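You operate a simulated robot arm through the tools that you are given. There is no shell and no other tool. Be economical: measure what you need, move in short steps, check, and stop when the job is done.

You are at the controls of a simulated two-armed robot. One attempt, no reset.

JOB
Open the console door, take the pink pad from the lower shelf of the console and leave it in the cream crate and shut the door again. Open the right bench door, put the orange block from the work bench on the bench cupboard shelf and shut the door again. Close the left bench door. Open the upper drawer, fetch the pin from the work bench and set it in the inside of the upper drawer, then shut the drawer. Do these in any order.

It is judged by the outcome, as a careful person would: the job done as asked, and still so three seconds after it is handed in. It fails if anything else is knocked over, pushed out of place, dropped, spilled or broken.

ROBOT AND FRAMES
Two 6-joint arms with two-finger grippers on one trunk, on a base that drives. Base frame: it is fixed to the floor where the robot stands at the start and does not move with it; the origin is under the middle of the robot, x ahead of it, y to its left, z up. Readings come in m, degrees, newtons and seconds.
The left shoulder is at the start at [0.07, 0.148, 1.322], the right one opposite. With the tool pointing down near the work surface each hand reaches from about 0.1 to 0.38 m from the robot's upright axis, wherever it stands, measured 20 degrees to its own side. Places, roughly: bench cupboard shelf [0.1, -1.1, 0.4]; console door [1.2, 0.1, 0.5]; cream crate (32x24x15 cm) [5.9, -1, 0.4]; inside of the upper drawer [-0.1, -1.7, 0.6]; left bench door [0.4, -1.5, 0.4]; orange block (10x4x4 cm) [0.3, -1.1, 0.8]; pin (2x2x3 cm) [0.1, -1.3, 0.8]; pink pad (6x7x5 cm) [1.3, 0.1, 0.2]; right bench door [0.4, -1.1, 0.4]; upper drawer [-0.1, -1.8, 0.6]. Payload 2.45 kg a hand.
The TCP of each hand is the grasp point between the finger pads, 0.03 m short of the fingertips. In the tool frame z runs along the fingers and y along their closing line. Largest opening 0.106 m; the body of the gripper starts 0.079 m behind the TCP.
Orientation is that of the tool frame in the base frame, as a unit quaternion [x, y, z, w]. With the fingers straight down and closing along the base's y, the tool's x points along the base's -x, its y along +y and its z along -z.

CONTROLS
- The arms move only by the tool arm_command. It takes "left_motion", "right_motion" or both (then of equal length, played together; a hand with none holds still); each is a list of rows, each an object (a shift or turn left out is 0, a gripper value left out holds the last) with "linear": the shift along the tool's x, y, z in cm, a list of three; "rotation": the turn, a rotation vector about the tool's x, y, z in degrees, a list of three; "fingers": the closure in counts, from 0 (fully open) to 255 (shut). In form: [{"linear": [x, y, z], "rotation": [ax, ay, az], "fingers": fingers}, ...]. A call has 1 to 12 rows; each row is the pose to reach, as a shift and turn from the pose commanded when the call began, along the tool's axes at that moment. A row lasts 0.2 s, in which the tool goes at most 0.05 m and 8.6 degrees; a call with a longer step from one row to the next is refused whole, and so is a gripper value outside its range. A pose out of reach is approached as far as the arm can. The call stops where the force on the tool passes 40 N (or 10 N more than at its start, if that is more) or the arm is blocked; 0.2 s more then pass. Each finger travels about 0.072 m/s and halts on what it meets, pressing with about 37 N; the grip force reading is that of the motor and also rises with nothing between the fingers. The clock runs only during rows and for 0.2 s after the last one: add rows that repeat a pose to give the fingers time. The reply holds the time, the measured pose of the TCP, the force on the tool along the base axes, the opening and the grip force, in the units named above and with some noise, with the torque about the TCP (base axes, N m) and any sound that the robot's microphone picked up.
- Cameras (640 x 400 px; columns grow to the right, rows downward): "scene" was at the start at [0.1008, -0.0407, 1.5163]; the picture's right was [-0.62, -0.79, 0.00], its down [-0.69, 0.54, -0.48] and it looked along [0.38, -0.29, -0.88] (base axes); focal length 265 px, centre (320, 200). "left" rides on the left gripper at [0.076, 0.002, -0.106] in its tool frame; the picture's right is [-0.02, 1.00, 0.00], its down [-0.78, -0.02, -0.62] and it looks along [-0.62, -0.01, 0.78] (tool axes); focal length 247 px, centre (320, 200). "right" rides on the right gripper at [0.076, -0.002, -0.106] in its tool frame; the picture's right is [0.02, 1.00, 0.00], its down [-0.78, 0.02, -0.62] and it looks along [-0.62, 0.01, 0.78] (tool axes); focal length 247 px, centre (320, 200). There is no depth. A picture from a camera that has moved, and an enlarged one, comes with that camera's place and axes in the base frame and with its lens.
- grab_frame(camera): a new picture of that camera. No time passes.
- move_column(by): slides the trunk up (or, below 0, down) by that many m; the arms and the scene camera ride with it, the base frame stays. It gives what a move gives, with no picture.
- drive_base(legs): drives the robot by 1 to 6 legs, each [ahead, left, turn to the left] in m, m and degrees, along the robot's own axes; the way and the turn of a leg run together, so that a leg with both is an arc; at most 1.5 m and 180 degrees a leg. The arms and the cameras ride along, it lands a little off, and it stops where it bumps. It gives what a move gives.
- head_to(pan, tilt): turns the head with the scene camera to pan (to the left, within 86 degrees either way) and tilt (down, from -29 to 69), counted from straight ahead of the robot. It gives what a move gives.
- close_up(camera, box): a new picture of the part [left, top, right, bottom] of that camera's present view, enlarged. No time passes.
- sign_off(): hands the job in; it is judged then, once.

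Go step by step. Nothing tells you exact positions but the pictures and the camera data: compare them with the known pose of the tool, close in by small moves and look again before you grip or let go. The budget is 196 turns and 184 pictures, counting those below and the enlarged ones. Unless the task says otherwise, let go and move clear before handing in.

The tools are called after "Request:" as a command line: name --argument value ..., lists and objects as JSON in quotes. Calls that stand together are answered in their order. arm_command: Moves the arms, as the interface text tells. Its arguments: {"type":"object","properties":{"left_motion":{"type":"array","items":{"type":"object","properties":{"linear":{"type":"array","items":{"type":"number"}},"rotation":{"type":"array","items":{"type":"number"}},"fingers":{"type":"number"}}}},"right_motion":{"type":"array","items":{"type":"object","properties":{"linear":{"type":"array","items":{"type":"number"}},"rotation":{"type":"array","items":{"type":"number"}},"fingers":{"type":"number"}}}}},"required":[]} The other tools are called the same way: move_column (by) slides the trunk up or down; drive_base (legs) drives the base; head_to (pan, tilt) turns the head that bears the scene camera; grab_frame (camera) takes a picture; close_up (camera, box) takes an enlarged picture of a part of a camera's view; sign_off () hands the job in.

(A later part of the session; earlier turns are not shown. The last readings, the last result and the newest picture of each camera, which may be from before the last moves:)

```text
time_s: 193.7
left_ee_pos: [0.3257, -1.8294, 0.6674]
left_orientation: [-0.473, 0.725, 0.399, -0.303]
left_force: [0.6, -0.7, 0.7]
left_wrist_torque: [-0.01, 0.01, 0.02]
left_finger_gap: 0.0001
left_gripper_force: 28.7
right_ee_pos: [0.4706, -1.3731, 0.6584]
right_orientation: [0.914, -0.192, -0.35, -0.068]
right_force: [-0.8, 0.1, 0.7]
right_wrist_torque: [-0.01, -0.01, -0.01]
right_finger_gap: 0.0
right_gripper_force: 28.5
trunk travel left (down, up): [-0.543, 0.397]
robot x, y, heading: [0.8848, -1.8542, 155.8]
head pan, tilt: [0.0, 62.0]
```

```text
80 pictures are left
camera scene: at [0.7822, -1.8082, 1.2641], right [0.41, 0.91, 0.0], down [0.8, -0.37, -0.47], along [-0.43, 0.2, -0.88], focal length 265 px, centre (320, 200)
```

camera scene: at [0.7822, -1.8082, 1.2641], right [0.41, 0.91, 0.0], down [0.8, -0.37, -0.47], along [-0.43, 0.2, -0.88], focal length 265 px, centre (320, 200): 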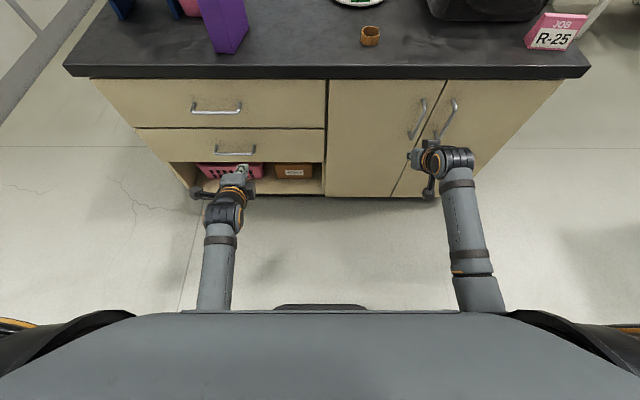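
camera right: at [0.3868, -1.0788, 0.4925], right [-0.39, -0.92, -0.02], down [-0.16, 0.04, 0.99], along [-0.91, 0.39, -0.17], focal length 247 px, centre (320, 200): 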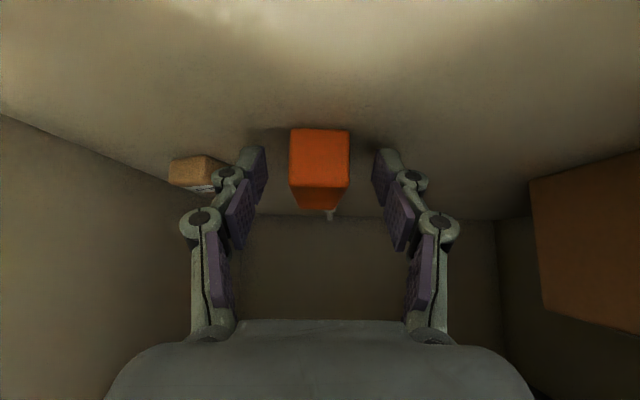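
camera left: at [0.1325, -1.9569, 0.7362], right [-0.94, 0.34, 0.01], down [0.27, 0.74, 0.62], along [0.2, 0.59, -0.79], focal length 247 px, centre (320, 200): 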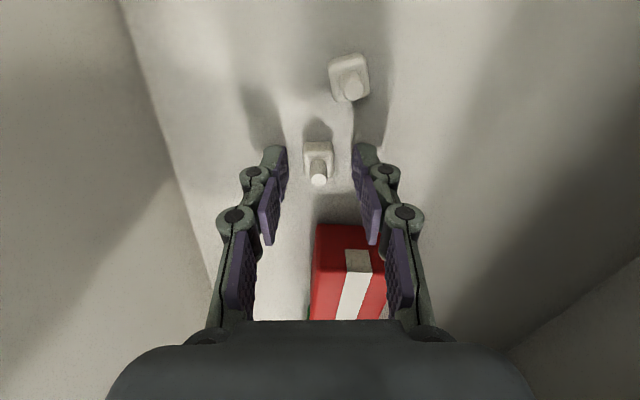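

All bench items are done and shut. Now the console: I drive clear to the right, turn to face the blue door, and look.

Request:
drive_base --legs '[[-0.03, -1.17, 0], [0, 0, -90]]'

Request:
head_to --pan 0 --tilt 40

Request:
grab_frame --camera "scene"

```text
time_s: 203.4
left_ee_pos: [1.4139, -0.246, 0.6654]
left_orientation: [0.176, 0.847, 0.497, 0.065]
left_force: [0.3, -0.4, 0.2]
left_wrist_torque: [0.01, 0.01, 0.01]
left_finger_gap: 0.0
left_gripper_force: 28.3
right_ee_pos: [1.8705, -0.3872, 0.6589]
right_orientation: [-0.512, 0.782, 0.199, 0.295]
right_force: [0.3, -0.6, 0.4]
right_wrist_torque: [-0.01, 0.03, -0.01]
right_finger_gap: 0.0
right_gripper_force: 28.6
trunk travel left (down, up): [-0.543, 0.397]
robot x, y, heading: [1.3972, -0.8021, 65.7]
head pan, tilt: [0.0, 62.0]
```

```text
time_s: 204.3
left_ee_pos: [1.4133, -0.2454, 0.6651]
left_orientation: [0.176, 0.847, 0.497, 0.065]
left_force: [-0.1, 0.0, -0.4]
left_wrist_torque: [0.01, -0.01, 0.0]
left_finger_gap: 0.0002
left_gripper_force: 28.6
right_ee_pos: [1.8708, -0.3886, 0.6583]
right_orientation: [-0.513, 0.781, 0.2, 0.295]
right_force: [-0.2, 0.3, 0.5]
right_wrist_torque: [0.01, -0.03, 0.02]
right_finger_gap: 0.0001
right_gripper_force: 28.8
trunk travel left (down, up): [-0.543, 0.397]
robot x, y, heading: [1.393, -0.8053, 66.0]
head pan, tilt: [0.0, 40.0]
```

```text
79 pictures are left
camera scene: at [1.4467, -0.684, 1.2929], right [0.91, -0.41, 0.0], down [-0.26, -0.59, -0.77], along [0.31, 0.7, -0.64], focal length 265 px, centre (320, 200)
```

scene: 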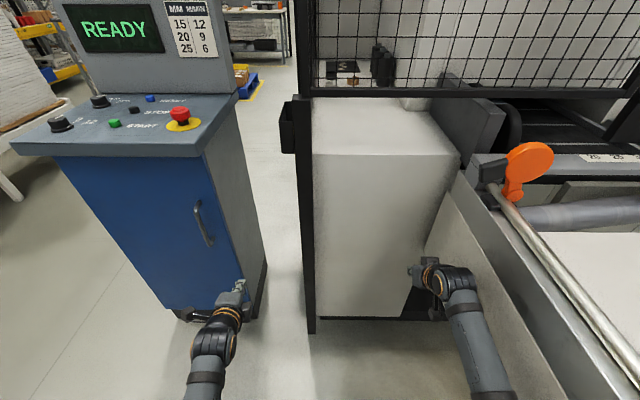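

The blue door's handle is ahead-left, and the machine frame is close on the right. I retract the right hand and roll the left hand back so its fingers close sideways.

Request:
arm_command --left_motion '[{"rotation": [0, 0, -8]}, {"rotation": [0, 0, -16]}, {"rotation": [0, 0, -24]}, {"rotation": [0, 0, -32]}, {"rotation": [0, 0, -40]}, {"rotation": [0, 0, -48]}, {"rotation": [0, 0, -56]}, {"rotation": [0, 0, -64]}, {"rotation": [0, 0, -72]}, {"rotation": [0, 0, -80]}, {"rotation": [0, 0, -88], "fingers": 100}]' --right_motion '[{"linear": [2, 0, -1.8]}, {"linear": [4, 0, -3.6]}, {"linear": [6, 0, -5.4]}, {"linear": [8, 0, -7.2]}, {"linear": [10, 0, -9]}, {"linear": [10, 0, -9]}, {"linear": [10, 0, -9]}, {"linear": [10, 0, -9]}, {"linear": [10, 0, -9]}, {"linear": [10, 0, -9]}, {"linear": [10, 0, -9]}]'

Request:
drive_base --legs '[[0, 0.18, 0]]'

Request:
head_to --pan 0 --tilt 55

Request:
grab_frame --camera "scene"

Request:
grab_frame --camera "left"

```text
time_s: 206.9
left_ee_pos: [1.37, -0.2073, 0.6607]
left_orientation: [-0.492, 0.714, 0.316, 0.384]
left_force: [0.1, -0.6, 1.1]
left_wrist_torque: [0.04, 0.0, 0.02]
left_finger_gap: 0.0643
left_gripper_force: 0.1
right_ee_pos: [1.7669, -0.4316, 0.6658]
right_orientation: [-0.503, 0.785, 0.239, 0.27]
right_force: [0.0, 0.2, 0.0]
right_wrist_torque: [0.0, -0.02, 0.01]
right_finger_gap: 0.0
right_gripper_force: 28.6
trunk travel left (down, up): [-0.543, 0.397]
robot x, y, heading: [1.3934, -0.7748, 69.8]
head pan, tilt: [0.0, 40.0]
stopped in row 11 (left hand): the arm was blocked; the commanded pose is now the measured one
```

```text
time_s: 208.4
left_ee_pos: [1.2136, -0.1546, 0.6655]
left_orientation: [-0.488, 0.715, 0.324, 0.382]
left_force: [0.7, 0.3, 0.8]
left_wrist_torque: [-0.01, -0.01, -0.02]
left_finger_gap: 0.0646
left_gripper_force: 0.1
right_ee_pos: [1.6125, -0.3811, 0.6599]
right_orientation: [-0.503, 0.785, 0.243, 0.269]
right_force: [0.1, 0.2, -0.1]
right_wrist_torque: [-0.01, 0.0, -0.03]
right_finger_gap: 0.0002
right_gripper_force: 28.7
trunk travel left (down, up): [-0.543, 0.397]
robot x, y, heading: [1.2322, -0.7176, 69.5]
head pan, tilt: [0.0, 40.0]
```

```text
time_s: 209.2
left_ee_pos: [1.2154, -0.1527, 0.6645]
left_orientation: [-0.486, 0.716, 0.324, 0.382]
left_force: [0.3, 0.0, 0.1]
left_wrist_torque: [0.01, -0.03, 0.03]
left_finger_gap: 0.0644
left_gripper_force: 0.0
right_ee_pos: [1.6139, -0.3823, 0.6598]
right_orientation: [-0.503, 0.785, 0.244, 0.268]
right_force: [0.1, -0.1, -0.3]
right_wrist_torque: [-0.04, -0.01, -0.01]
right_finger_gap: 0.0
right_gripper_force: 28.4
trunk travel left (down, up): [-0.543, 0.397]
robot x, y, heading: [1.2325, -0.7152, 69.4]
head pan, tilt: [0.0, 55.0]
```

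```text
78 pictures are left
camera scene: at [1.2719, -0.601, 1.2724], right [0.94, -0.35, 0.0], down [-0.29, -0.77, -0.57], along [0.2, 0.54, -0.82], focal length 265 px, centre (320, 200)
```

scene: 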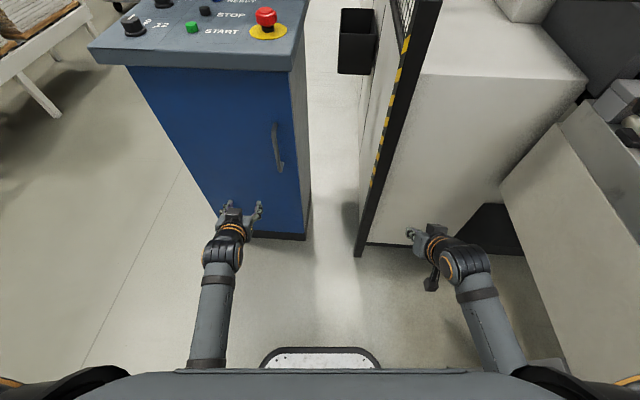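

```text
77 pictures are left
camera left: at [1.1713, -0.2769, 0.6526], right [-0.94, 0.33, 0.11], down [0.06, -0.17, 0.98], along [0.34, 0.93, 0.14], focal length 247 px, centre (320, 200)
```

left: 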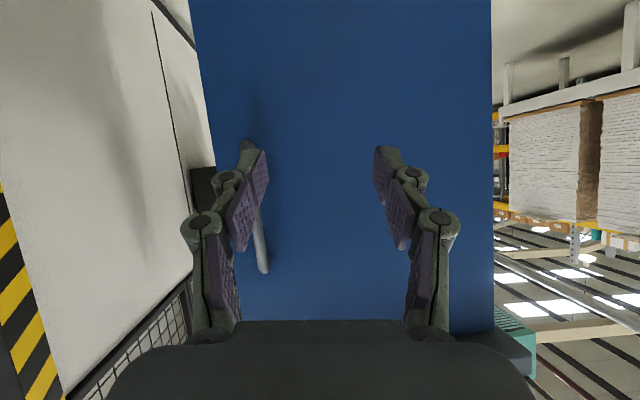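

The handle is at about (1.355, 0.005, 0.69), right of the left hand. I slide over and square up the hand, 8 cm in front of it.

Request:
arm_command --left_motion '[{"linear": [-2.2, -1.8, 2.1], "rotation": [1.85, -0.2, 1.1]}, {"linear": [-4.3, -3.6, 4.2], "rotation": [3.7, -0.4, 2.15]}, {"linear": [-6.4, -5.4, 6.3], "rotation": [5.5, -0.6, 3.2]}, {"linear": [-8.5, -7.2, 8.4], "rotation": [7.4, -0.8, 4.3]}]'

Request:
grab_frame --camera "left"

Request:
grab_frame --camera "scene"

```text
time_s: 210.2
left_ee_pos: [1.3169, -0.0685, 0.6845]
left_orientation: [-0.431, 0.753, 0.296, 0.4]
left_force: [-0.4, 0.0, 0.1]
left_wrist_torque: [0.0, -0.03, -0.03]
left_finger_gap: 0.0643
left_gripper_force: 0.1
right_ee_pos: [1.6125, -0.3814, 0.6593]
right_orientation: [-0.503, 0.784, 0.245, 0.268]
right_force: [0.8, 1.4, -1.0]
right_wrist_torque: [0.03, -0.04, -0.03]
right_finger_gap: 0.0
right_gripper_force: 28.7
trunk travel left (down, up): [-0.543, 0.397]
robot x, y, heading: [1.2313, -0.7146, 69.6]
head pan, tilt: [0.0, 55.0]
```

```text
76 pictures are left
camera left: at [1.2563, -0.1833, 0.6743], right [-0.88, 0.46, 0.12], down [0.04, -0.18, 0.98], along [0.48, 0.87, 0.14], focal length 247 px, centre (320, 200)
```

left: 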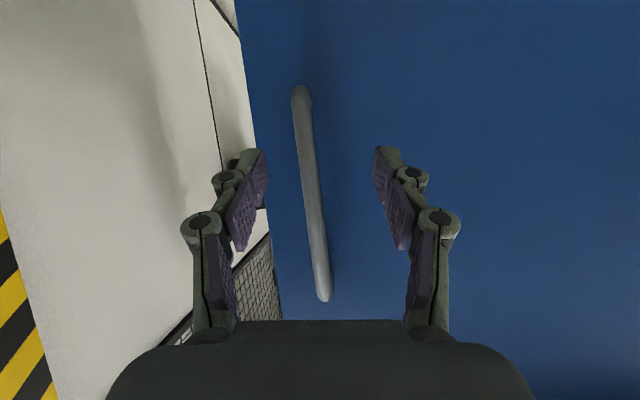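

```text
75 pictures are left
camera scene: at [1.2719, -0.6003, 1.2722], right [0.94, -0.35, 0.0], down [-0.29, -0.77, -0.57], along [0.2, 0.54, -0.82], focal length 265 px, centre (320, 200)
```

scene: 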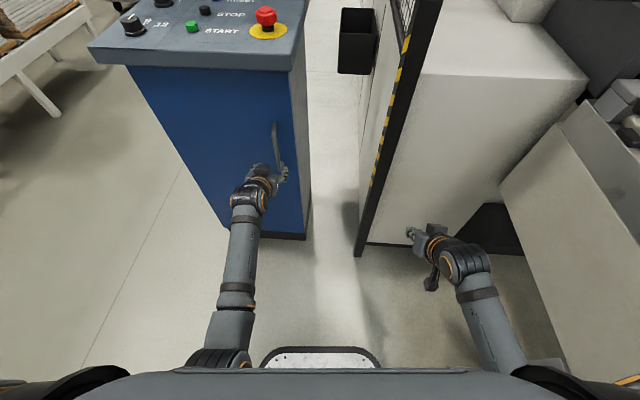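

Bar is nicely between the fingers. I advance 8 cm and close.

Request:
arm_command --left_motion '[{"linear": [-2, -0.5, 3.3]}, {"linear": [-3.8, -1.0, 6.3]}]'

Request:
grab_frame --camera "left"

```text
time_s: 210.8
left_ee_pos: [1.3614, -0.013, 0.6851]
left_orientation: [-0.435, 0.752, 0.29, 0.401]
left_force: [-21.9, -33.4, -11.7]
left_wrist_torque: [-0.32, -0.08, 1.84]
left_finger_gap: 0.0774
left_gripper_force: 9.6
right_ee_pos: [1.61, -0.3826, 0.661]
right_orientation: [-0.503, 0.783, 0.245, 0.27]
right_force: [0.0, -0.2, 0.5]
right_wrist_torque: [-0.01, -0.04, 0.0]
right_finger_gap: 0.0001
right_gripper_force: 28.7
trunk travel left (down, up): [-0.543, 0.397]
robot x, y, heading: [1.2295, -0.7171, 69.8]
head pan, tilt: [0.0, 55.0]
```

```text
74 pictures are left
camera left: at [1.3006, -0.1282, 0.6739], right [-0.88, 0.46, 0.1], down [0.03, -0.17, 0.99], along [0.47, 0.87, 0.13], focal length 247 px, centre (320, 200)
```

left: 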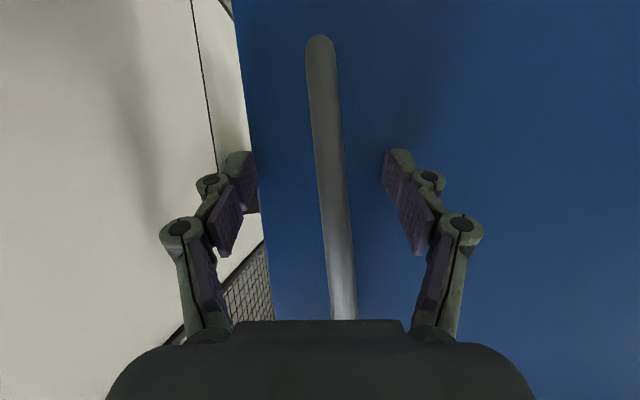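

The fingertips touched the door face. I back off 1.5 cm and close on the bar.

Request:
arm_command --left_motion '[{"linear": [0.8, 0.2, -1.3]}, {"linear": [0.8, 0.2, -1.3], "fingers": 200}, {"linear": [0.8, 0.2, -1.3], "fingers": 255}, {"linear": [0.8, 0.2, -1.3], "fingers": 255}]'

Request:
grab_frame --camera "left"

```text
time_s: 211.8
left_ee_pos: [1.3519, -0.0171, 0.6926]
left_orientation: [-0.431, 0.749, 0.299, 0.405]
left_force: [4.4, -0.9, 2.9]
left_wrist_torque: [0.31, -1.03, 0.1]
left_finger_gap: 0.0144
left_gripper_force: 38.8
right_ee_pos: [1.613, -0.3828, 0.6599]
right_orientation: [-0.503, 0.785, 0.244, 0.268]
right_force: [0.6, 0.4, -0.1]
right_wrist_torque: [0.01, -0.01, 0.02]
right_finger_gap: 0.0
right_gripper_force: 28.5
trunk travel left (down, up): [-0.543, 0.397]
robot x, y, heading: [1.2286, -0.7149, 69.4]
head pan, tilt: [0.0, 55.0]
```

```text
73 pictures are left
camera left: at [1.2919, -0.1323, 0.679], right [-0.88, 0.46, 0.12], down [0.03, -0.19, 0.98], along [0.47, 0.87, 0.15], focal length 247 px, centre (320, 200)
```

left: 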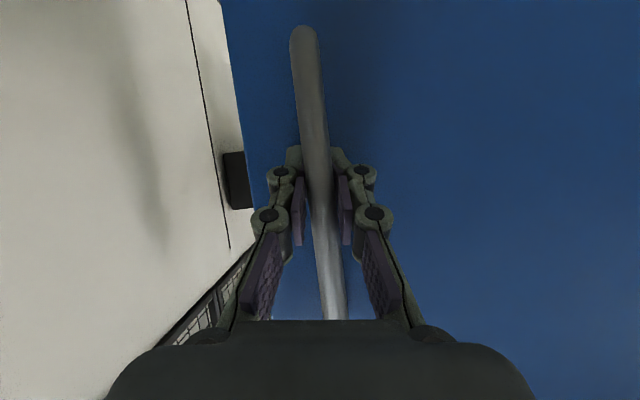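

Gripped. I pull the console door along its arc (hinge on the left), turning the hand with it.

Request:
arm_command --left_motion '[{"linear": [1.1, 0.25, -2], "rotation": [3.45, -0.4, 2]}, {"linear": [2.3, 0.6, -3.95], "rotation": [6.9, -0.8, 3.95]}, {"linear": [3.5, 1.2, -5.9], "rotation": [10.3, -1.2, 5.9]}, {"linear": [4.6, 1.9, -7.75], "rotation": [13.8, -1.6, 7.9]}, {"linear": [5.8, 2.8, -9.6], "rotation": [17.2, -2, 9.9]}, {"linear": [6.9, 3.75, -11.3], "rotation": [20.7, -2.4, 11.9]}]'

Request:
grab_frame --camera "scene"

```text
time_s: 213.2
left_ee_pos: [1.261, -0.1211, 0.692]
left_orientation: [-0.265, 0.822, 0.205, 0.46]
left_force: [-10.2, 12.5, 19.5]
left_wrist_torque: [-0.41, 0.02, -0.09]
left_finger_gap: 0.0141
left_gripper_force: 38.3
right_ee_pos: [1.6123, -0.3826, 0.6592]
right_orientation: [-0.502, 0.785, 0.244, 0.269]
right_force: [-0.2, -0.1, -0.3]
right_wrist_torque: [-0.04, 0.0, 0.02]
right_finger_gap: 0.0
right_gripper_force: 28.8
trunk travel left (down, up): [-0.543, 0.397]
robot x, y, heading: [1.2309, -0.7131, 69.6]
head pan, tilt: [0.0, 55.0]
```

```text
72 pictures are left
camera scene: at [1.2697, -0.6023, 1.2727], right [0.94, -0.35, 0.0], down [-0.28, -0.77, -0.57], along [0.2, 0.54, -0.82], focal length 265 px, centre (320, 200)
```

scene: 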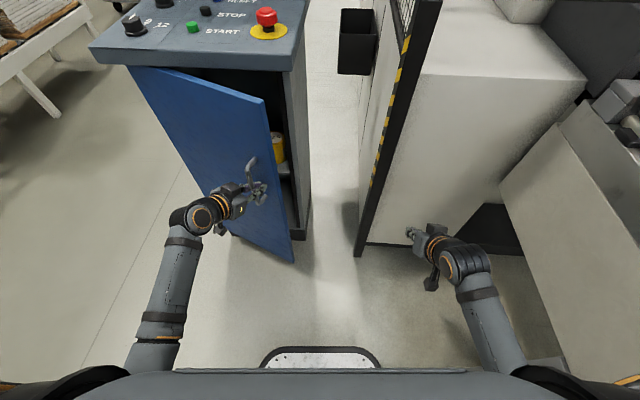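

Opening well. I continue the arc.

Request:
arm_command --left_motion '[{"linear": [1.2, 0.65, -1.95], "rotation": [3.45, -0.4, 2]}, {"linear": [2.35, 1.37, -3.88], "rotation": [6.9, -0.8, 3.95]}, {"linear": [3.5, 2.0, -5.8], "rotation": [10.3, -1.2, 5.9]}, {"linear": [4.63, 2.6, -7.65], "rotation": [13.8, -1.5, 7.9]}, {"linear": [5.8, 3.5, -9.5], "rotation": [17.2, -1.9, 9.9]}, {"linear": [6.85, 4.42, -11.2], "rotation": [20.7, -2.3, 11.9]}, {"linear": [7.9, 5.6, -12.9], "rotation": [24.2, -2.7, 13.9]}, {"linear": [8.96, 6.8, -14.5], "rotation": [27.6, -3, 15.8]}]'

Request:
grab_frame --camera "scene"

```text
time_s: 213.8
left_ee_pos: [1.2294, -0.1429, 0.6917]
left_orientation: [-0.216, 0.837, 0.168, 0.474]
left_force: [7.7, -15.1, 11.0]
left_wrist_torque: [-0.6, -0.68, 0.11]
left_finger_gap: 0.0139
left_gripper_force: 37.3
right_ee_pos: [1.6149, -0.3841, 0.6582]
right_orientation: [-0.5, 0.785, 0.245, 0.27]
right_force: [0.2, 0.1, -0.2]
right_wrist_torque: [0.0, 0.03, 0.01]
right_finger_gap: 0.0
right_gripper_force: 28.7
trunk travel left (down, up): [-0.543, 0.397]
robot x, y, heading: [1.2275, -0.7145, 69.5]
head pan, tilt: [0.0, 55.0]
stopped in row 2 (left hand): the force on the tool passed its limit at 43 N (the readings are from after the stop); the commanded pose is now the measured one
```

```text
71 pictures are left
camera scene: at [1.273, -0.6043, 1.2725], right [0.94, -0.35, 0.0], down [-0.29, -0.77, -0.57], along [0.2, 0.54, -0.82], focal length 265 px, centre (320, 200)
```

scene: 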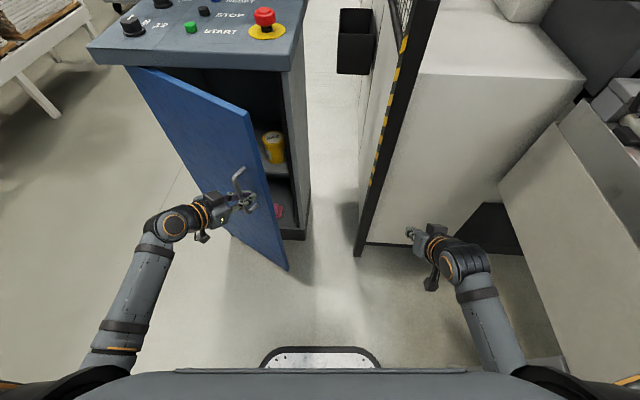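

I refit the hinge at (1.05, 0.158), radius 0.35, and continue.

Request:
arm_command --left_motion '[{"linear": [1.2, 0.1, -2.1], "rotation": [3.45, -0.3, 2]}, {"linear": [2.43, 0.42, -4.18], "rotation": [6.9, -0.6, 3.95]}, {"linear": [3.65, 0.9, -6.25], "rotation": [10.3, -0.9, 5.9]}, {"linear": [4.86, 1.49, -8.28], "rotation": [13.8, -1.2, 7.9]}, {"linear": [6.05, 2.3, -10.3], "rotation": [17.2, -1.5, 9.9]}, {"linear": [7.24, 3.22, -12.2], "rotation": [20.7, -1.8, 11.9]}, {"linear": [8.4, 4.3, -14], "rotation": [24.2, -2.1, 13.9]}, {"linear": [9.52, 5.54, -15.8], "rotation": [27.6, -2.4, 15.8]}]'

Request:
grab_frame --camera "scene"

```text
time_s: 215.6
left_ee_pos: [1.0404, -0.1923, 0.6907]
left_orientation: [0.022, 0.866, 0.034, 0.498]
left_force: [-1.2, -15.6, 12.9]
left_wrist_torque: [-0.62, 0.1, 0.21]
left_finger_gap: 0.0137
left_gripper_force: 37.7
right_ee_pos: [1.6144, -0.3847, 0.6598]
right_orientation: [-0.502, 0.785, 0.246, 0.269]
right_force: [0.0, 0.0, -0.6]
right_wrist_torque: [-0.03, -0.01, 0.01]
right_finger_gap: 0.0
right_gripper_force: 28.4
trunk travel left (down, up): [-0.543, 0.397]
robot x, y, heading: [1.2305, -0.715, 69.4]
head pan, tilt: [0.0, 55.0]
```

```text
70 pictures are left
camera scene: at [1.2724, -0.6054, 1.2727], right [0.94, -0.35, 0.0], down [-0.29, -0.77, -0.58], along [0.2, 0.54, -0.82], focal length 265 px, centre (320, 200)
```

scene: 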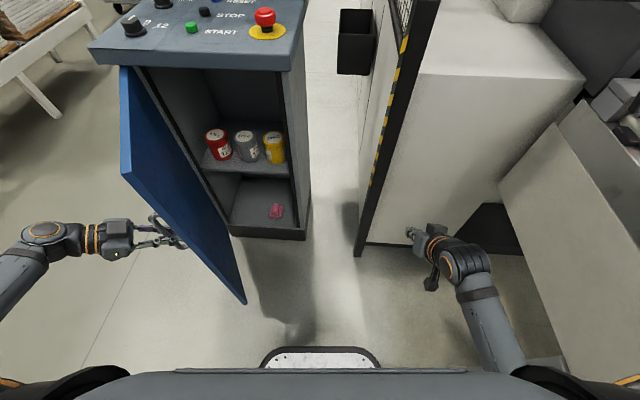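

The door is about 60° open; the pink pad lies on the lower shelf. I open it somewhat wider.

Request:
arm_command --left_motion '[{"linear": [1.25, 0.2, -2.1], "rotation": [3.45, -0.3, 2]}, {"linear": [2.5, 0.67, -4.2], "rotation": [6.9, -0.6, 3.95]}, {"linear": [3.75, 1.25, -6.2], "rotation": [10.3, -0.9, 5.9]}, {"linear": [5, 1.95, -8.25], "rotation": [13.8, -1.2, 7.9]}, {"linear": [6.25, 2.85, -10.2], "rotation": [17.2, -1.5, 9.9]}, {"linear": [7.5, 3.9, -12.1], "rotation": [20.7, -1.8, 11.9]}]'

Request:
grab_frame --camera "scene"

```text
time_s: 216.3
left_ee_pos: [0.9817, -0.1847, 0.6919]
left_orientation: [0.094, 0.86, -0.013, 0.501]
left_force: [-3.2, -13.9, 14.3]
left_wrist_torque: [-0.82, -0.47, 0.1]
left_finger_gap: 0.0141
left_gripper_force: 37.4
right_ee_pos: [1.6136, -0.3843, 0.66]
right_orientation: [-0.502, 0.784, 0.246, 0.269]
right_force: [-0.1, -0.2, -1.0]
right_wrist_torque: [-0.05, 0.01, 0.0]
right_finger_gap: 0.0
right_gripper_force: 28.9
trunk travel left (down, up): [-0.543, 0.397]
robot x, y, heading: [1.2289, -0.7138, 69.4]
head pan, tilt: [0.0, 55.0]
stopped in row 3 (left hand): the force on the tool passed its limit at 43 N (the readings are from after the stop); the commanded pose is now the measured one
```

```text
69 pictures are left
camera scene: at [1.2726, -0.6059, 1.2728], right [0.94, -0.35, 0.0], down [-0.29, -0.77, -0.58], along [0.2, 0.54, -0.82], focal length 265 px, centre (320, 200)
```

scene: 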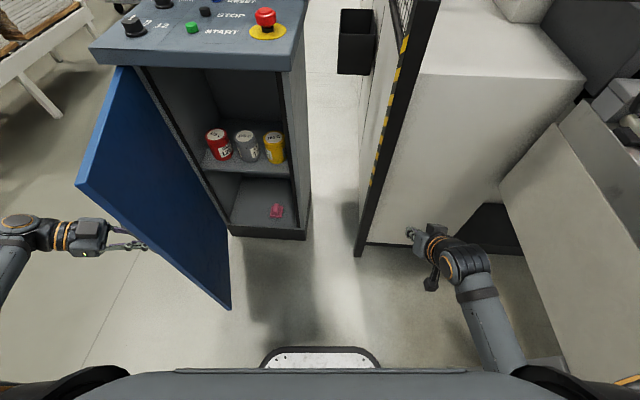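

Wide enough. I release the handle and withdraw the left hand, then zoom on the pad.

Request:
arm_command --left_motion '[{"fingers": 120}, {"fingers": 120}, {"linear": [0, 0, -3]}, {"linear": [0, 0, -6]}, {"linear": [0, 0, -8]}]'

Request:
close_up --camera "scene" --box '[190, 110, 330, 260]'

```text
time_s: 217.5
left_ee_pos: [0.9109, -0.1733, 0.7281]
left_orientation: [0.093, 0.861, -0.013, 0.499]
left_force: [0.5, -0.1, 0.2]
left_wrist_torque: [0.0, 0.01, -0.01]
left_finger_gap: 0.0559
left_gripper_force: 0.1
right_ee_pos: [1.6139, -0.3836, 0.6582]
right_orientation: [-0.502, 0.784, 0.245, 0.269]
right_force: [1.0, 0.5, -0.8]
right_wrist_torque: [0.0, 0.0, -0.01]
right_finger_gap: 0.0002
right_gripper_force: 28.4
trunk travel left (down, up): [-0.543, 0.397]
robot x, y, heading: [1.2311, -0.7198, 69.2]
head pan, tilt: [0.0, 55.0]
```

```text
2.67 times, centred on (260, 185) of scene
camera zoom: at [1.2719, -0.6018, 1.2723], right [0.94, -0.35, 0.0], down [-0.29, -0.77, -0.57], along [0.2, 0.54, -0.82], focal length 707 px, centre (480, 240)
```

zoom: 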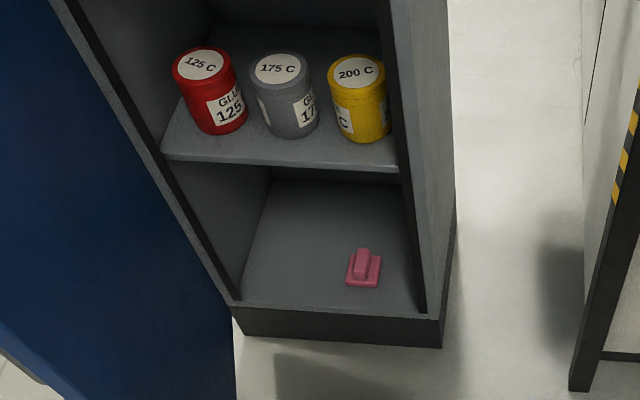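

The pad is a pink plate with a grip bar on top, aligned with the console. I'll use the left hand for it: first back away 35 cm to clear the door's edge.

Request:
drive_base --legs '[[-0.35, 0, 0], [0, 0, -3.4]]'

Request:
grab_frame --camera "scene"

```text
time_s: 220.2
left_ee_pos: [0.8241, -0.4843, 0.7283]
left_orientation: [0.118, 0.859, -0.027, 0.498]
left_force: [0.3, -0.3, 0.8]
left_wrist_torque: [0.02, -0.01, 0.0]
left_finger_gap: 0.0561
left_gripper_force: 0.0
right_ee_pos: [1.5102, -0.7353, 0.6592]
right_orientation: [-0.478, 0.8, 0.237, 0.275]
right_force: [0.2, -0.1, -0.1]
right_wrist_torque: [-0.01, 0.03, -0.01]
right_finger_gap: 0.0
right_gripper_force: 28.8
trunk travel left (down, up): [-0.543, 0.397]
robot x, y, heading: [1.1103, -1.0432, 66.0]
head pan, tilt: [0.0, 55.0]
```

```text
67 pictures are left
camera scene: at [1.1565, -0.9332, 1.2723], right [0.91, -0.41, 0.0], down [-0.33, -0.75, -0.57], along [0.23, 0.52, -0.82], focal length 265 px, centre (320, 200)
```

scene: 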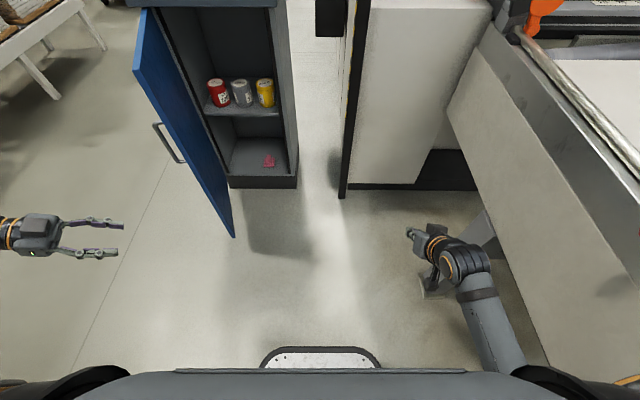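

Clear of the door. I swing the left hand round to point ahead.

Request:
arm_command --left_motion '[{"linear": [-1.36, -0.1, 2.35], "rotation": [-6.64, 0.55, -3.85], "fingers": 20}, {"linear": [-2.7, -0.2, 4.7], "rotation": [-13.3, 1.1, -7.7]}, {"linear": [-4.1, -0.3, 7], "rotation": [-19.9, 1.65, -11.55]}, {"linear": [-5.4, -0.4, 9.4], "rotation": [-26.6, 2.2, -15.4]}, {"linear": [-6.8, -0.5, 11.7], "rotation": [-33.2, 2.75, -19.25]}, {"linear": [-8.1, -0.6, 14.1], "rotation": [-39.8, 3.3, -23.1]}, {"linear": [-9.5, -0.7, 16.4], "rotation": [-46.5, 3.85, -26.95]}, {"linear": [-10.9, -0.8, 18.8], "rotation": [-53.1, 4.4, -30.8]}, {"linear": [-12.2, -0.9, 21.1], "rotation": [-59.8, 4.95, -34.65]}, {"linear": [-13.6, -1, 23.5], "rotation": [-66.4, 5.5, -38.5]}]'

Request:
grab_frame --camera "scene"

```text
time_s: 222.4
left_ee_pos: [1.0239, -0.5631, 0.7197]
left_orientation: [-0.441, 0.746, 0.29, 0.407]
left_force: [0.9, -0.1, -0.5]
left_wrist_torque: [0.0, -0.01, 0.03]
left_finger_gap: 0.0979
left_gripper_force: 0.0
left hand out of reach, approached as far as the arm can: row 2, 3, 4, 5, 6, 7, 9, 10
right_ee_pos: [1.5103, -0.7356, 0.6582]
right_orientation: [-0.477, 0.8, 0.236, 0.276]
right_force: [0.2, -0.4, 0.1]
right_wrist_torque: [-0.01, 0.02, -0.02]
right_finger_gap: 0.0
right_gripper_force: 28.4
trunk travel left (down, up): [-0.543, 0.397]
robot x, y, heading: [1.1076, -1.0462, 65.8]
head pan, tilt: [0.0, 55.0]
```

```text
66 pictures are left
camera scene: at [1.1564, -0.9336, 1.2725], right [0.91, -0.41, 0.0], down [-0.33, -0.75, -0.57], along [0.23, 0.52, -0.82], focal length 265 px, centre (320, 200)
```

scene: 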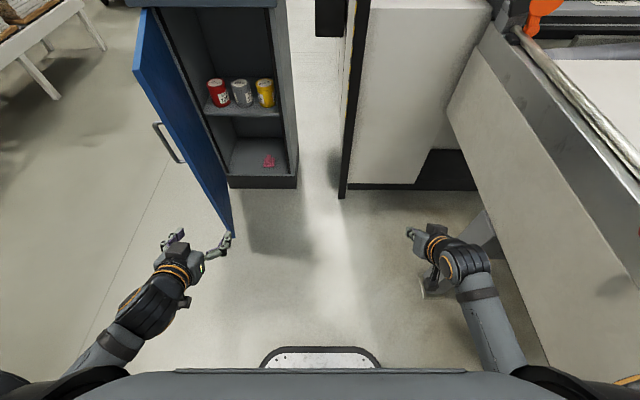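

Left hand now points ahead. I tuck the right hand upward to keep it away from the machine, then drive forward into position.

Request:
arm_command --right_motion '[{"linear": [-2.6, 0.5, -3.1]}, {"linear": [-5.3, 1, -6.2]}, {"linear": [-8, 1.4, -9.2]}, {"linear": [-10.6, 1.9, -12.3]}, {"linear": [-13.3, 2.4, -15.3]}, {"linear": [-16, 2.8, -18]}]'

Request:
drive_base --legs '[[0.3, 0.02, 0]]'

Request:
grab_frame --camera "scene"

```text
time_s: 224.0
left_ee_pos: [1.005, -0.5555, 0.714]
left_orientation: [-0.447, 0.742, 0.283, 0.413]
left_force: [-0.6, -1.2, 0.3]
left_wrist_torque: [0.02, -0.03, -0.02]
left_finger_gap: 0.0979
left_gripper_force: 0.0
right_ee_pos: [1.4954, -0.7118, 0.9065]
right_orientation: [-0.481, 0.798, 0.233, 0.278]
right_force: [0.2, -0.2, -0.5]
right_wrist_torque: [0.03, 0.0, 0.0]
right_finger_gap: 0.0
right_gripper_force: 28.2
right hand out of reach, approached as far as the arm can: row 4, 5, 6
trunk travel left (down, up): [-0.543, 0.397]
robot x, y, heading: [1.104, -1.0399, 66.1]
head pan, tilt: [0.0, 55.0]
stopped in row 6 (right hand): the arm was blocked; the commanded pose is now the measured one
```

```text
time_s: 226.0
left_ee_pos: [1.1223, -0.2809, 0.7178]
left_orientation: [-0.439, 0.747, 0.289, 0.408]
left_force: [0.0, -0.2, -0.2]
left_wrist_torque: [0.0, -0.01, 0.0]
left_finger_gap: 0.0978
left_gripper_force: 0.0
right_ee_pos: [1.618, -0.4396, 0.9011]
right_orientation: [-0.478, 0.8, 0.239, 0.272]
right_force: [-0.1, 0.2, -0.7]
right_wrist_torque: [-0.02, 0.0, -0.02]
right_finger_gap: 0.0001
right_gripper_force: 28.3
trunk travel left (down, up): [-0.543, 0.397]
robot x, y, heading: [1.2039, -0.762, 66.2]
head pan, tilt: [0.0, 55.0]
```

```text
65 pictures are left
camera scene: at [1.2555, -0.6513, 1.2722], right [0.91, -0.41, 0.0], down [-0.33, -0.75, -0.57], along [0.23, 0.52, -0.82], focal length 265 px, centre (320, 200)
```

scene: 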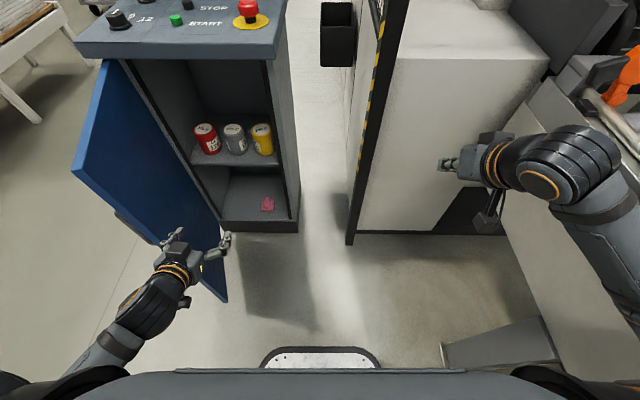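

Hand is inside the door's swing with room. I move forward 15 cm, slightly right, then lower.

Request:
drive_base --legs '[[0.14, -0.03, 0]]'

Request:
move_column --by -0.36

Request:
grab_frame --camera "scene"

Request:
grab_frame --camera "left"

```text
time_s: 227.4
left_ee_pos: [1.1907, -0.1564, 0.7097]
left_orientation: [-0.447, 0.742, 0.28, 0.414]
left_force: [-0.1, 0.0, 0.3]
left_wrist_torque: [-0.02, 0.03, 0.01]
left_finger_gap: 0.0976
left_gripper_force: 0.1
right_ee_pos: [1.6795, -0.3129, 0.9063]
right_orientation: [-0.48, 0.799, 0.229, 0.279]
right_force: [0.3, 1.8, -0.4]
right_wrist_torque: [-0.01, -0.01, -0.02]
right_finger_gap: 0.0
right_gripper_force: 28.9
trunk travel left (down, up): [-0.543, 0.397]
robot x, y, heading: [1.2899, -0.6458, 66.0]
head pan, tilt: [0.0, 55.0]
```

```text
time_s: 230.9
left_ee_pos: [1.1903, -0.1531, 0.3509]
left_orientation: [-0.465, 0.735, 0.294, 0.396]
left_force: [-0.7, 0.5, 0.0]
left_wrist_torque: [0.0, -0.01, 0.01]
left_finger_gap: 0.0977
left_gripper_force: 0.1
right_ee_pos: [1.6903, -0.2786, 0.5384]
right_orientation: [-0.501, 0.788, 0.243, 0.263]
right_force: [1.2, -0.6, 2.8]
right_wrist_torque: [-0.15, 0.14, 0.08]
right_finger_gap: 0.0
right_gripper_force: 28.9
trunk travel left (down, up): [-0.183, 0.757]
robot x, y, heading: [1.3003, -0.6292, 69.1]
head pan, tilt: [0.0, 55.0]
```

```text
64 pictures are left
camera scene: at [1.3409, -0.5059, 0.9104], right [0.94, -0.35, 0.01], down [-0.29, -0.78, -0.56], along [0.21, 0.52, -0.83], focal length 265 px, centre (320, 200)
```

scene: 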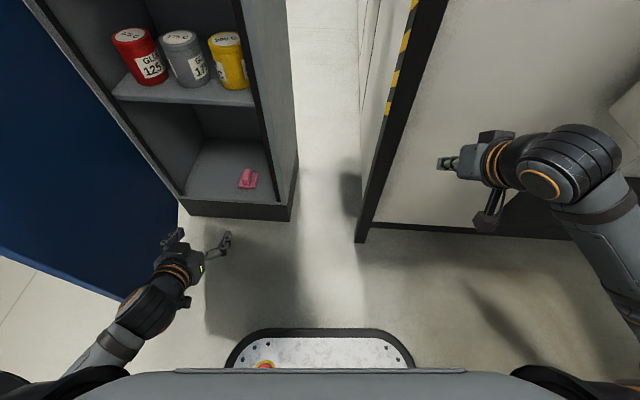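

```text
63 pictures are left
camera left: at [1.1368, -0.2717, 0.3395], right [-0.91, 0.41, 0.08], down [0.02, -0.15, 0.99], along [0.41, 0.9, 0.13], focal length 247 px, centre (320, 200)
```

left: 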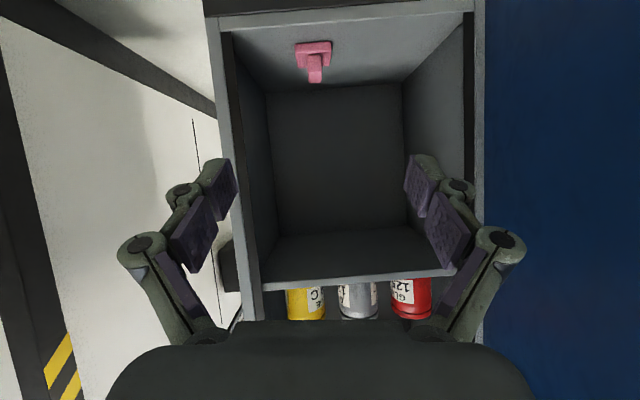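

The base turned 3°, so the right arm likely touches something. I look to the right before going lower.

Request:
head_to --pan -60 --tilt 50

Request:
grab_frame --camera "scene"

```text
time_s: 232.2
left_ee_pos: [1.1869, -0.1554, 0.3504]
left_orientation: [-0.466, 0.735, 0.295, 0.395]
left_force: [-0.7, -1.3, -1.5]
left_wrist_torque: [0.15, -0.04, 0.01]
left_finger_gap: 0.0977
left_gripper_force: 0.1
right_ee_pos: [1.6907, -0.28, 0.5375]
right_orientation: [-0.502, 0.787, 0.243, 0.262]
right_force: [0.8, -1.8, 2.0]
right_wrist_torque: [-0.07, 0.17, 0.16]
right_finger_gap: 0.0
right_gripper_force: 28.3
trunk travel left (down, up): [-0.183, 0.757]
robot x, y, heading: [1.3005, -0.6379, 69.5]
head pan, tilt: [-60.0, 50.0]
```

```text
62 pictures are left
camera scene: at [1.3922, -0.5626, 0.9177], right [0.17, -0.99, 0.02], down [-0.75, -0.14, -0.64], along [0.64, 0.09, -0.77], focal length 265 px, centre (320, 200)
```

scene: 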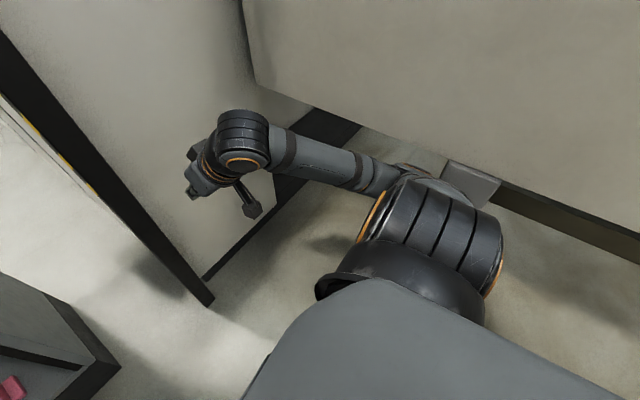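

The right elbow flares against the conveyor skirt. I raise 15 cm, undo the right arm's tuck so the elbow comes in, and re-square the base.

Request:
move_column --by 0.15

Request:
arm_command --right_motion '[{"linear": [2.6, -0.5, 3.1]}, {"linear": [5.3, -1, 6.2]}, {"linear": [8, -1.4, 9.2]}, {"linear": [10.6, -1.0, 12.3]}, {"linear": [13.3, 0, 15.3]}, {"linear": [15, 1.5, 17]}]'

Request:
grab_frame --camera "scene"

```text
time_s: 233.4
left_ee_pos: [1.1859, -0.1858, 0.4701]
left_orientation: [-0.47, 0.726, 0.303, 0.4]
left_force: [-1.7, -0.8, 0.9]
left_wrist_torque: [-0.01, -0.09, -0.12]
left_finger_gap: 0.0979
left_gripper_force: 0.2
right_ee_pos: [1.6544, -0.2942, 0.6631]
right_orientation: [-0.485, 0.784, 0.318, 0.22]
right_force: [-2.5, -1.2, 1.1]
right_wrist_torque: [-0.06, -0.17, -0.22]
right_finger_gap: 0.0
right_gripper_force: 28.6
trunk travel left (down, up): [-0.291, 0.649]
robot x, y, heading: [1.3112, -0.6579, 70.1]
head pan, tilt: [-60.0, 50.0]
stopped: the arm was blocked; the commanded pose is now the measured one
```

```text
time_s: 235.0
left_ee_pos: [1.1921, -0.184, 0.4667]
left_orientation: [-0.468, 0.729, 0.305, 0.397]
left_force: [0.6, 0.4, 0.5]
left_wrist_torque: [0.03, 0.03, -0.01]
left_finger_gap: 0.0976
left_gripper_force: 0.0
right_ee_pos: [1.6185, -0.2679, 0.4371]
right_orientation: [-0.521, 0.766, 0.281, 0.252]
right_force: [-0.1, 0.2, 0.1]
right_wrist_torque: [0.0, 0.01, 0.0]
right_finger_gap: 0.0
right_gripper_force: 28.9
trunk travel left (down, up): [-0.291, 0.649]
robot x, y, heading: [1.3144, -0.6594, 70.1]
head pan, tilt: [-60.0, 50.0]
stopped in row 6 (right hand): the arm was blocked; the commanded pose is now the measured one
```

```text
61 pictures are left
camera scene: at [1.4034, -0.5974, 1.0266], right [0.18, -0.98, 0.0], down [-0.75, -0.14, -0.64], along [0.63, 0.11, -0.77], focal length 265 px, centre (320, 200)
```

scene: 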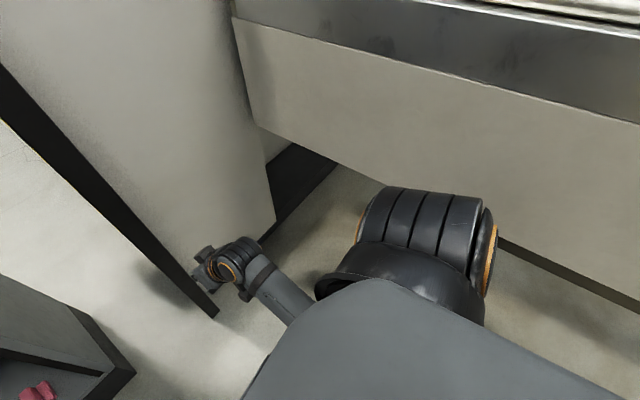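

Elbow is tucked in now. I re-square the base and check the front view.

Request:
drive_base --legs '[[0, 0.05, -4]]'

Request:
head_to --pan 0 --tilt 50

Request:
grab_frame --camera "scene"

```text
time_s: 235.9
left_ee_pos: [1.1792, -0.1591, 0.4673]
left_orientation: [-0.442, 0.745, 0.29, 0.407]
left_force: [-0.4, 0.4, -0.5]
left_wrist_torque: [0.02, 0.0, -0.03]
left_finger_gap: 0.098
left_gripper_force: 0.1
right_ee_pos: [1.5983, -0.2699, 0.4374]
right_orientation: [-0.495, 0.783, 0.273, 0.261]
right_force: [0.0, 0.1, 0.0]
right_wrist_torque: [0.0, -0.01, -0.02]
right_finger_gap: 0.0002
right_gripper_force: 28.2
trunk travel left (down, up): [-0.291, 0.649]
robot x, y, heading: [1.2668, -0.6389, 65.9]
head pan, tilt: [-60.0, 50.0]
```

```text
time_s: 237.2
left_ee_pos: [1.1783, -0.1586, 0.4673]
left_orientation: [-0.442, 0.745, 0.29, 0.407]
left_force: [0.0, 0.6, -0.2]
left_wrist_torque: [-0.02, 0.0, 0.0]
left_finger_gap: 0.0975
left_gripper_force: 0.1
right_ee_pos: [1.5991, -0.272, 0.4378]
right_orientation: [-0.494, 0.783, 0.272, 0.262]
right_force: [-0.7, 0.0, 0.0]
right_wrist_torque: [0.0, 0.01, 0.02]
right_finger_gap: 0.0
right_gripper_force: 28.7
trunk travel left (down, up): [-0.291, 0.649]
robot x, y, heading: [1.2673, -0.6391, 66.2]
head pan, tilt: [0.0, 50.0]
```

```text
60 pictures are left
camera scene: at [1.3151, -0.5232, 1.0266], right [0.92, -0.4, 0.0], down [-0.31, -0.7, -0.64], along [0.26, 0.59, -0.77], focal length 265 px, centre (320, 200)
```

scene: 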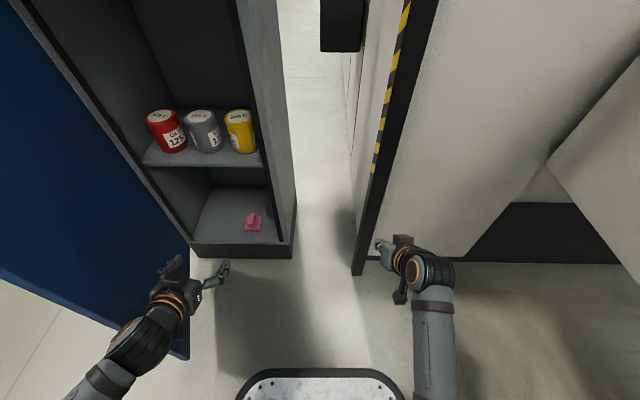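

Squared up; the pad is almost straight ahead of the left hand by 32 cm, at z≈.15. I lower 20 cm, narrow the fingers, and look.

Request:
move_column --by -0.2

Request:
arm_command --left_motion '[{"rotation": [0, 6, 0], "fingers": 100}, {"rotation": [0, 12, 0], "fingers": 100}]'

Request:
grab_frame --camera "left"

Request:
grab_frame --camera "scene"

```text
time_s: 239.4
left_ee_pos: [1.1796, -0.1586, 0.2667]
left_orientation: [-0.442, 0.744, 0.291, 0.407]
left_force: [0.1, -0.4, 0.0]
left_wrist_torque: [-0.01, 0.01, 0.01]
left_finger_gap: 0.0976
left_gripper_force: 0.1
right_ee_pos: [1.598, -0.272, 0.2375]
right_orientation: [-0.495, 0.783, 0.272, 0.261]
right_force: [-0.6, -0.5, 0.0]
right_wrist_torque: [-0.02, -0.01, 0.01]
right_finger_gap: 0.0
right_gripper_force: 28.5
trunk travel left (down, up): [-0.091, 0.849]
robot x, y, heading: [1.2639, -0.6368, 66.4]
head pan, tilt: [0.0, 50.0]
```

```text
time_s: 240.0
left_ee_pos: [1.1583, -0.1596, 0.2721]
left_orientation: [-0.466, 0.778, 0.25, 0.339]
left_force: [0.0, -0.1, 0.2]
left_wrist_torque: [0.0, 0.01, 0.0]
left_finger_gap: 0.0644
left_gripper_force: 0.1
left hand out of reach, approached as far as the arm can: row 1, 2
right_ee_pos: [1.598, -0.2714, 0.2371]
right_orientation: [-0.495, 0.783, 0.273, 0.26]
right_force: [0.3, 0.0, -0.2]
right_wrist_torque: [0.01, -0.02, -0.01]
right_finger_gap: 0.0002
right_gripper_force: 28.8
trunk travel left (down, up): [-0.091, 0.849]
robot x, y, heading: [1.2646, -0.6375, 66.0]
head pan, tilt: [0.0, 50.0]
```

```text
59 pictures are left
camera left: at [1.0998, -0.2766, 0.2818], right [-0.89, 0.45, 0.09], down [0.09, -0.01, 1.0], along [0.45, 0.89, -0.03], focal length 247 px, centre (320, 200)
```

left: 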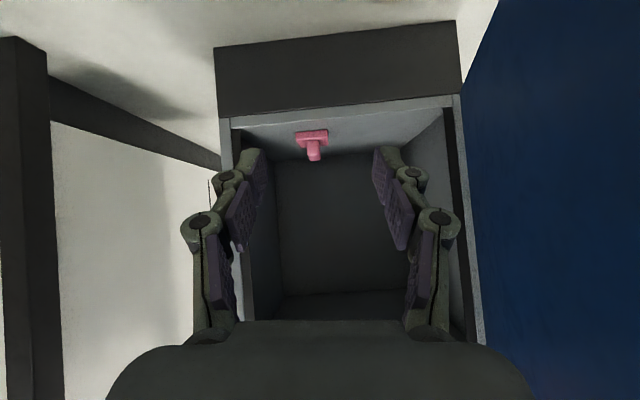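

```text
58 pictures are left
camera scene: at [1.3153, -0.5232, 0.8265], right [0.92, -0.4, 0.0], down [-0.31, -0.7, -0.64], along [0.26, 0.59, -0.77], focal length 265 px, centre (320, 200)
```

scene: 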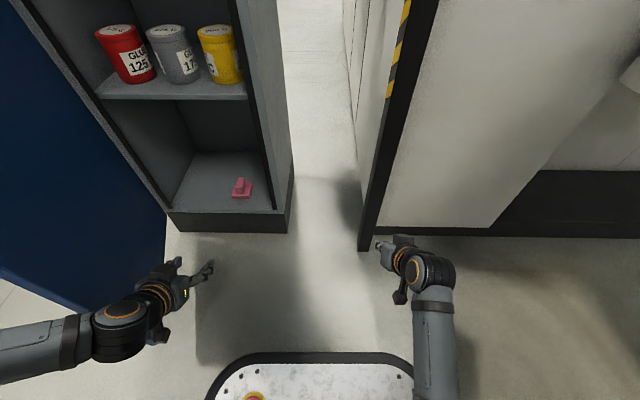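

The pad is straight ahead (z≈.14–.19). I drive 6 cm forward then extend the hand to just short of it.

Request:
drive_base --legs '[[0.06, 0, 0]]'

Request:
arm_command --left_motion '[{"linear": [-2.3, 0, 3.3]}, {"linear": [-4.5, -0.1, 6.6]}, {"linear": [-6.8, -0.2, 9.9]}, {"linear": [-9, -0.3, 13.1]}, {"linear": [-11.3, -0.35, 16.4]}]'

Request:
grab_frame --camera "left"

Request:
grab_frame --camera "scene"

```text
time_s: 241.1
left_ee_pos: [1.1814, -0.1193, 0.2706]
left_orientation: [-0.474, 0.776, 0.241, 0.339]
left_force: [0.6, -0.6, -0.4]
left_wrist_torque: [-0.01, -0.01, -0.01]
left_finger_gap: 0.0646
left_gripper_force: 0.0
right_ee_pos: [1.62, -0.2175, 0.2388]
right_orientation: [-0.498, 0.78, 0.275, 0.26]
right_force: [0.5, -0.1, -0.1]
right_wrist_torque: [-0.03, -0.03, -0.01]
right_finger_gap: 0.0001
right_gripper_force: 28.5
trunk travel left (down, up): [-0.091, 0.849]
robot x, y, heading: [1.2882, -0.5893, 67.0]
head pan, tilt: [0.0, 50.0]
stopped in leg 1: the robot was blocked; the commanded pose is now the measured one
```

```text
time_s: 241.6
left_ee_pos: [1.1237, -0.1814, 0.2165]
left_orientation: [-0.534, 0.78, 0.177, 0.275]
left_force: [26.7, -23.2, 16.4]
left_wrist_torque: [1.54, 3.85, 3.04]
left_finger_gap: 0.0646
left_gripper_force: 0.1
left hand out of reach, approached as far as the arm can: row 1, 2
right_ee_pos: [1.5687, -0.2178, 0.2413]
right_orientation: [-0.53, 0.759, 0.284, 0.25]
right_force: [0.8, -0.7, 0.8]
right_wrist_torque: [0.02, 0.02, -0.01]
right_finger_gap: 0.0
right_gripper_force: 28.5
trunk travel left (down, up): [-0.091, 0.849]
robot x, y, heading: [1.2675, -0.6123, 71.2]
head pan, tilt: [0.0, 50.0]
stopped in row 2 (left hand): the arm was blocked; the commanded pose is now the measured one
```

```text
57 pictures are left
camera left: at [1.0766, -0.2977, 0.2531], right [-0.92, 0.38, 0.0], down [0.09, 0.21, 0.97], along [0.37, 0.9, -0.23], focal length 247 px, centre (320, 200)
```

left: 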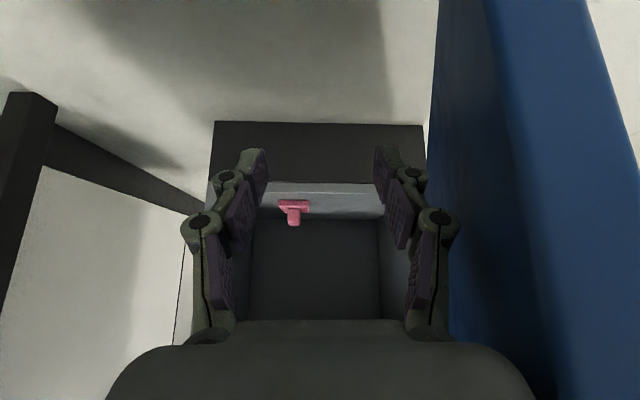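

```text
56 pictures are left
camera scene: at [1.3077, -0.4945, 0.8291], right [0.95, -0.32, 0.0], down [-0.24, -0.72, -0.65], along [0.21, 0.61, -0.76], focal length 265 px, centre (320, 200)
```

scene: 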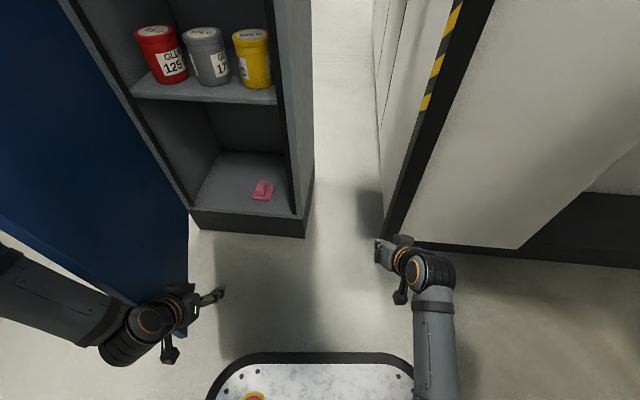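

The left forearm flared into the door because I was too close. I back off 25 cm and will reach with an extended arm instead.

Request:
drive_base --legs '[[-0.25, 0, 0], [0, 0, -5]]'

Request:
grab_frame --camera "scene"

```text
time_s: 242.3
left_ee_pos: [1.1248, -0.1824, 0.2144]
left_orientation: [-0.534, 0.78, 0.176, 0.274]
left_force: [3.9, -2.9, 2.5]
left_wrist_torque: [0.09, 0.57, 0.36]
left_finger_gap: 0.0645
left_gripper_force: 0.0
right_ee_pos: [1.5687, -0.218, 0.2374]
right_orientation: [-0.529, 0.76, 0.283, 0.249]
right_force: [0.3, -0.2, 0.3]
right_wrist_torque: [0.0, 0.0, 0.03]
right_finger_gap: 0.0001
right_gripper_force: 28.9
trunk travel left (down, up): [-0.091, 0.849]
robot x, y, heading: [1.2719, -0.6122, 71.4]
head pan, tilt: [0.0, 50.0]
stopped in leg 1: the force on the tool passed its limit at 52 N (the readings are from after the stop); the commanded pose is now the measured one
```

```text
55 pictures are left
camera scene: at [1.3091, -0.4939, 0.8267], right [0.95, -0.32, 0.0], down [-0.25, -0.73, -0.64], along [0.21, 0.61, -0.77], focal length 265 px, centre (320, 200)
```

scene: 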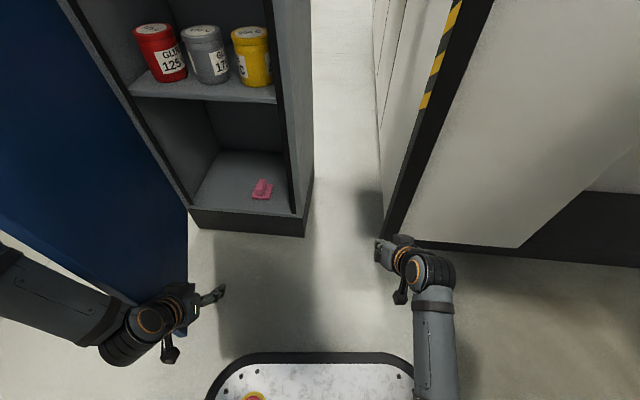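

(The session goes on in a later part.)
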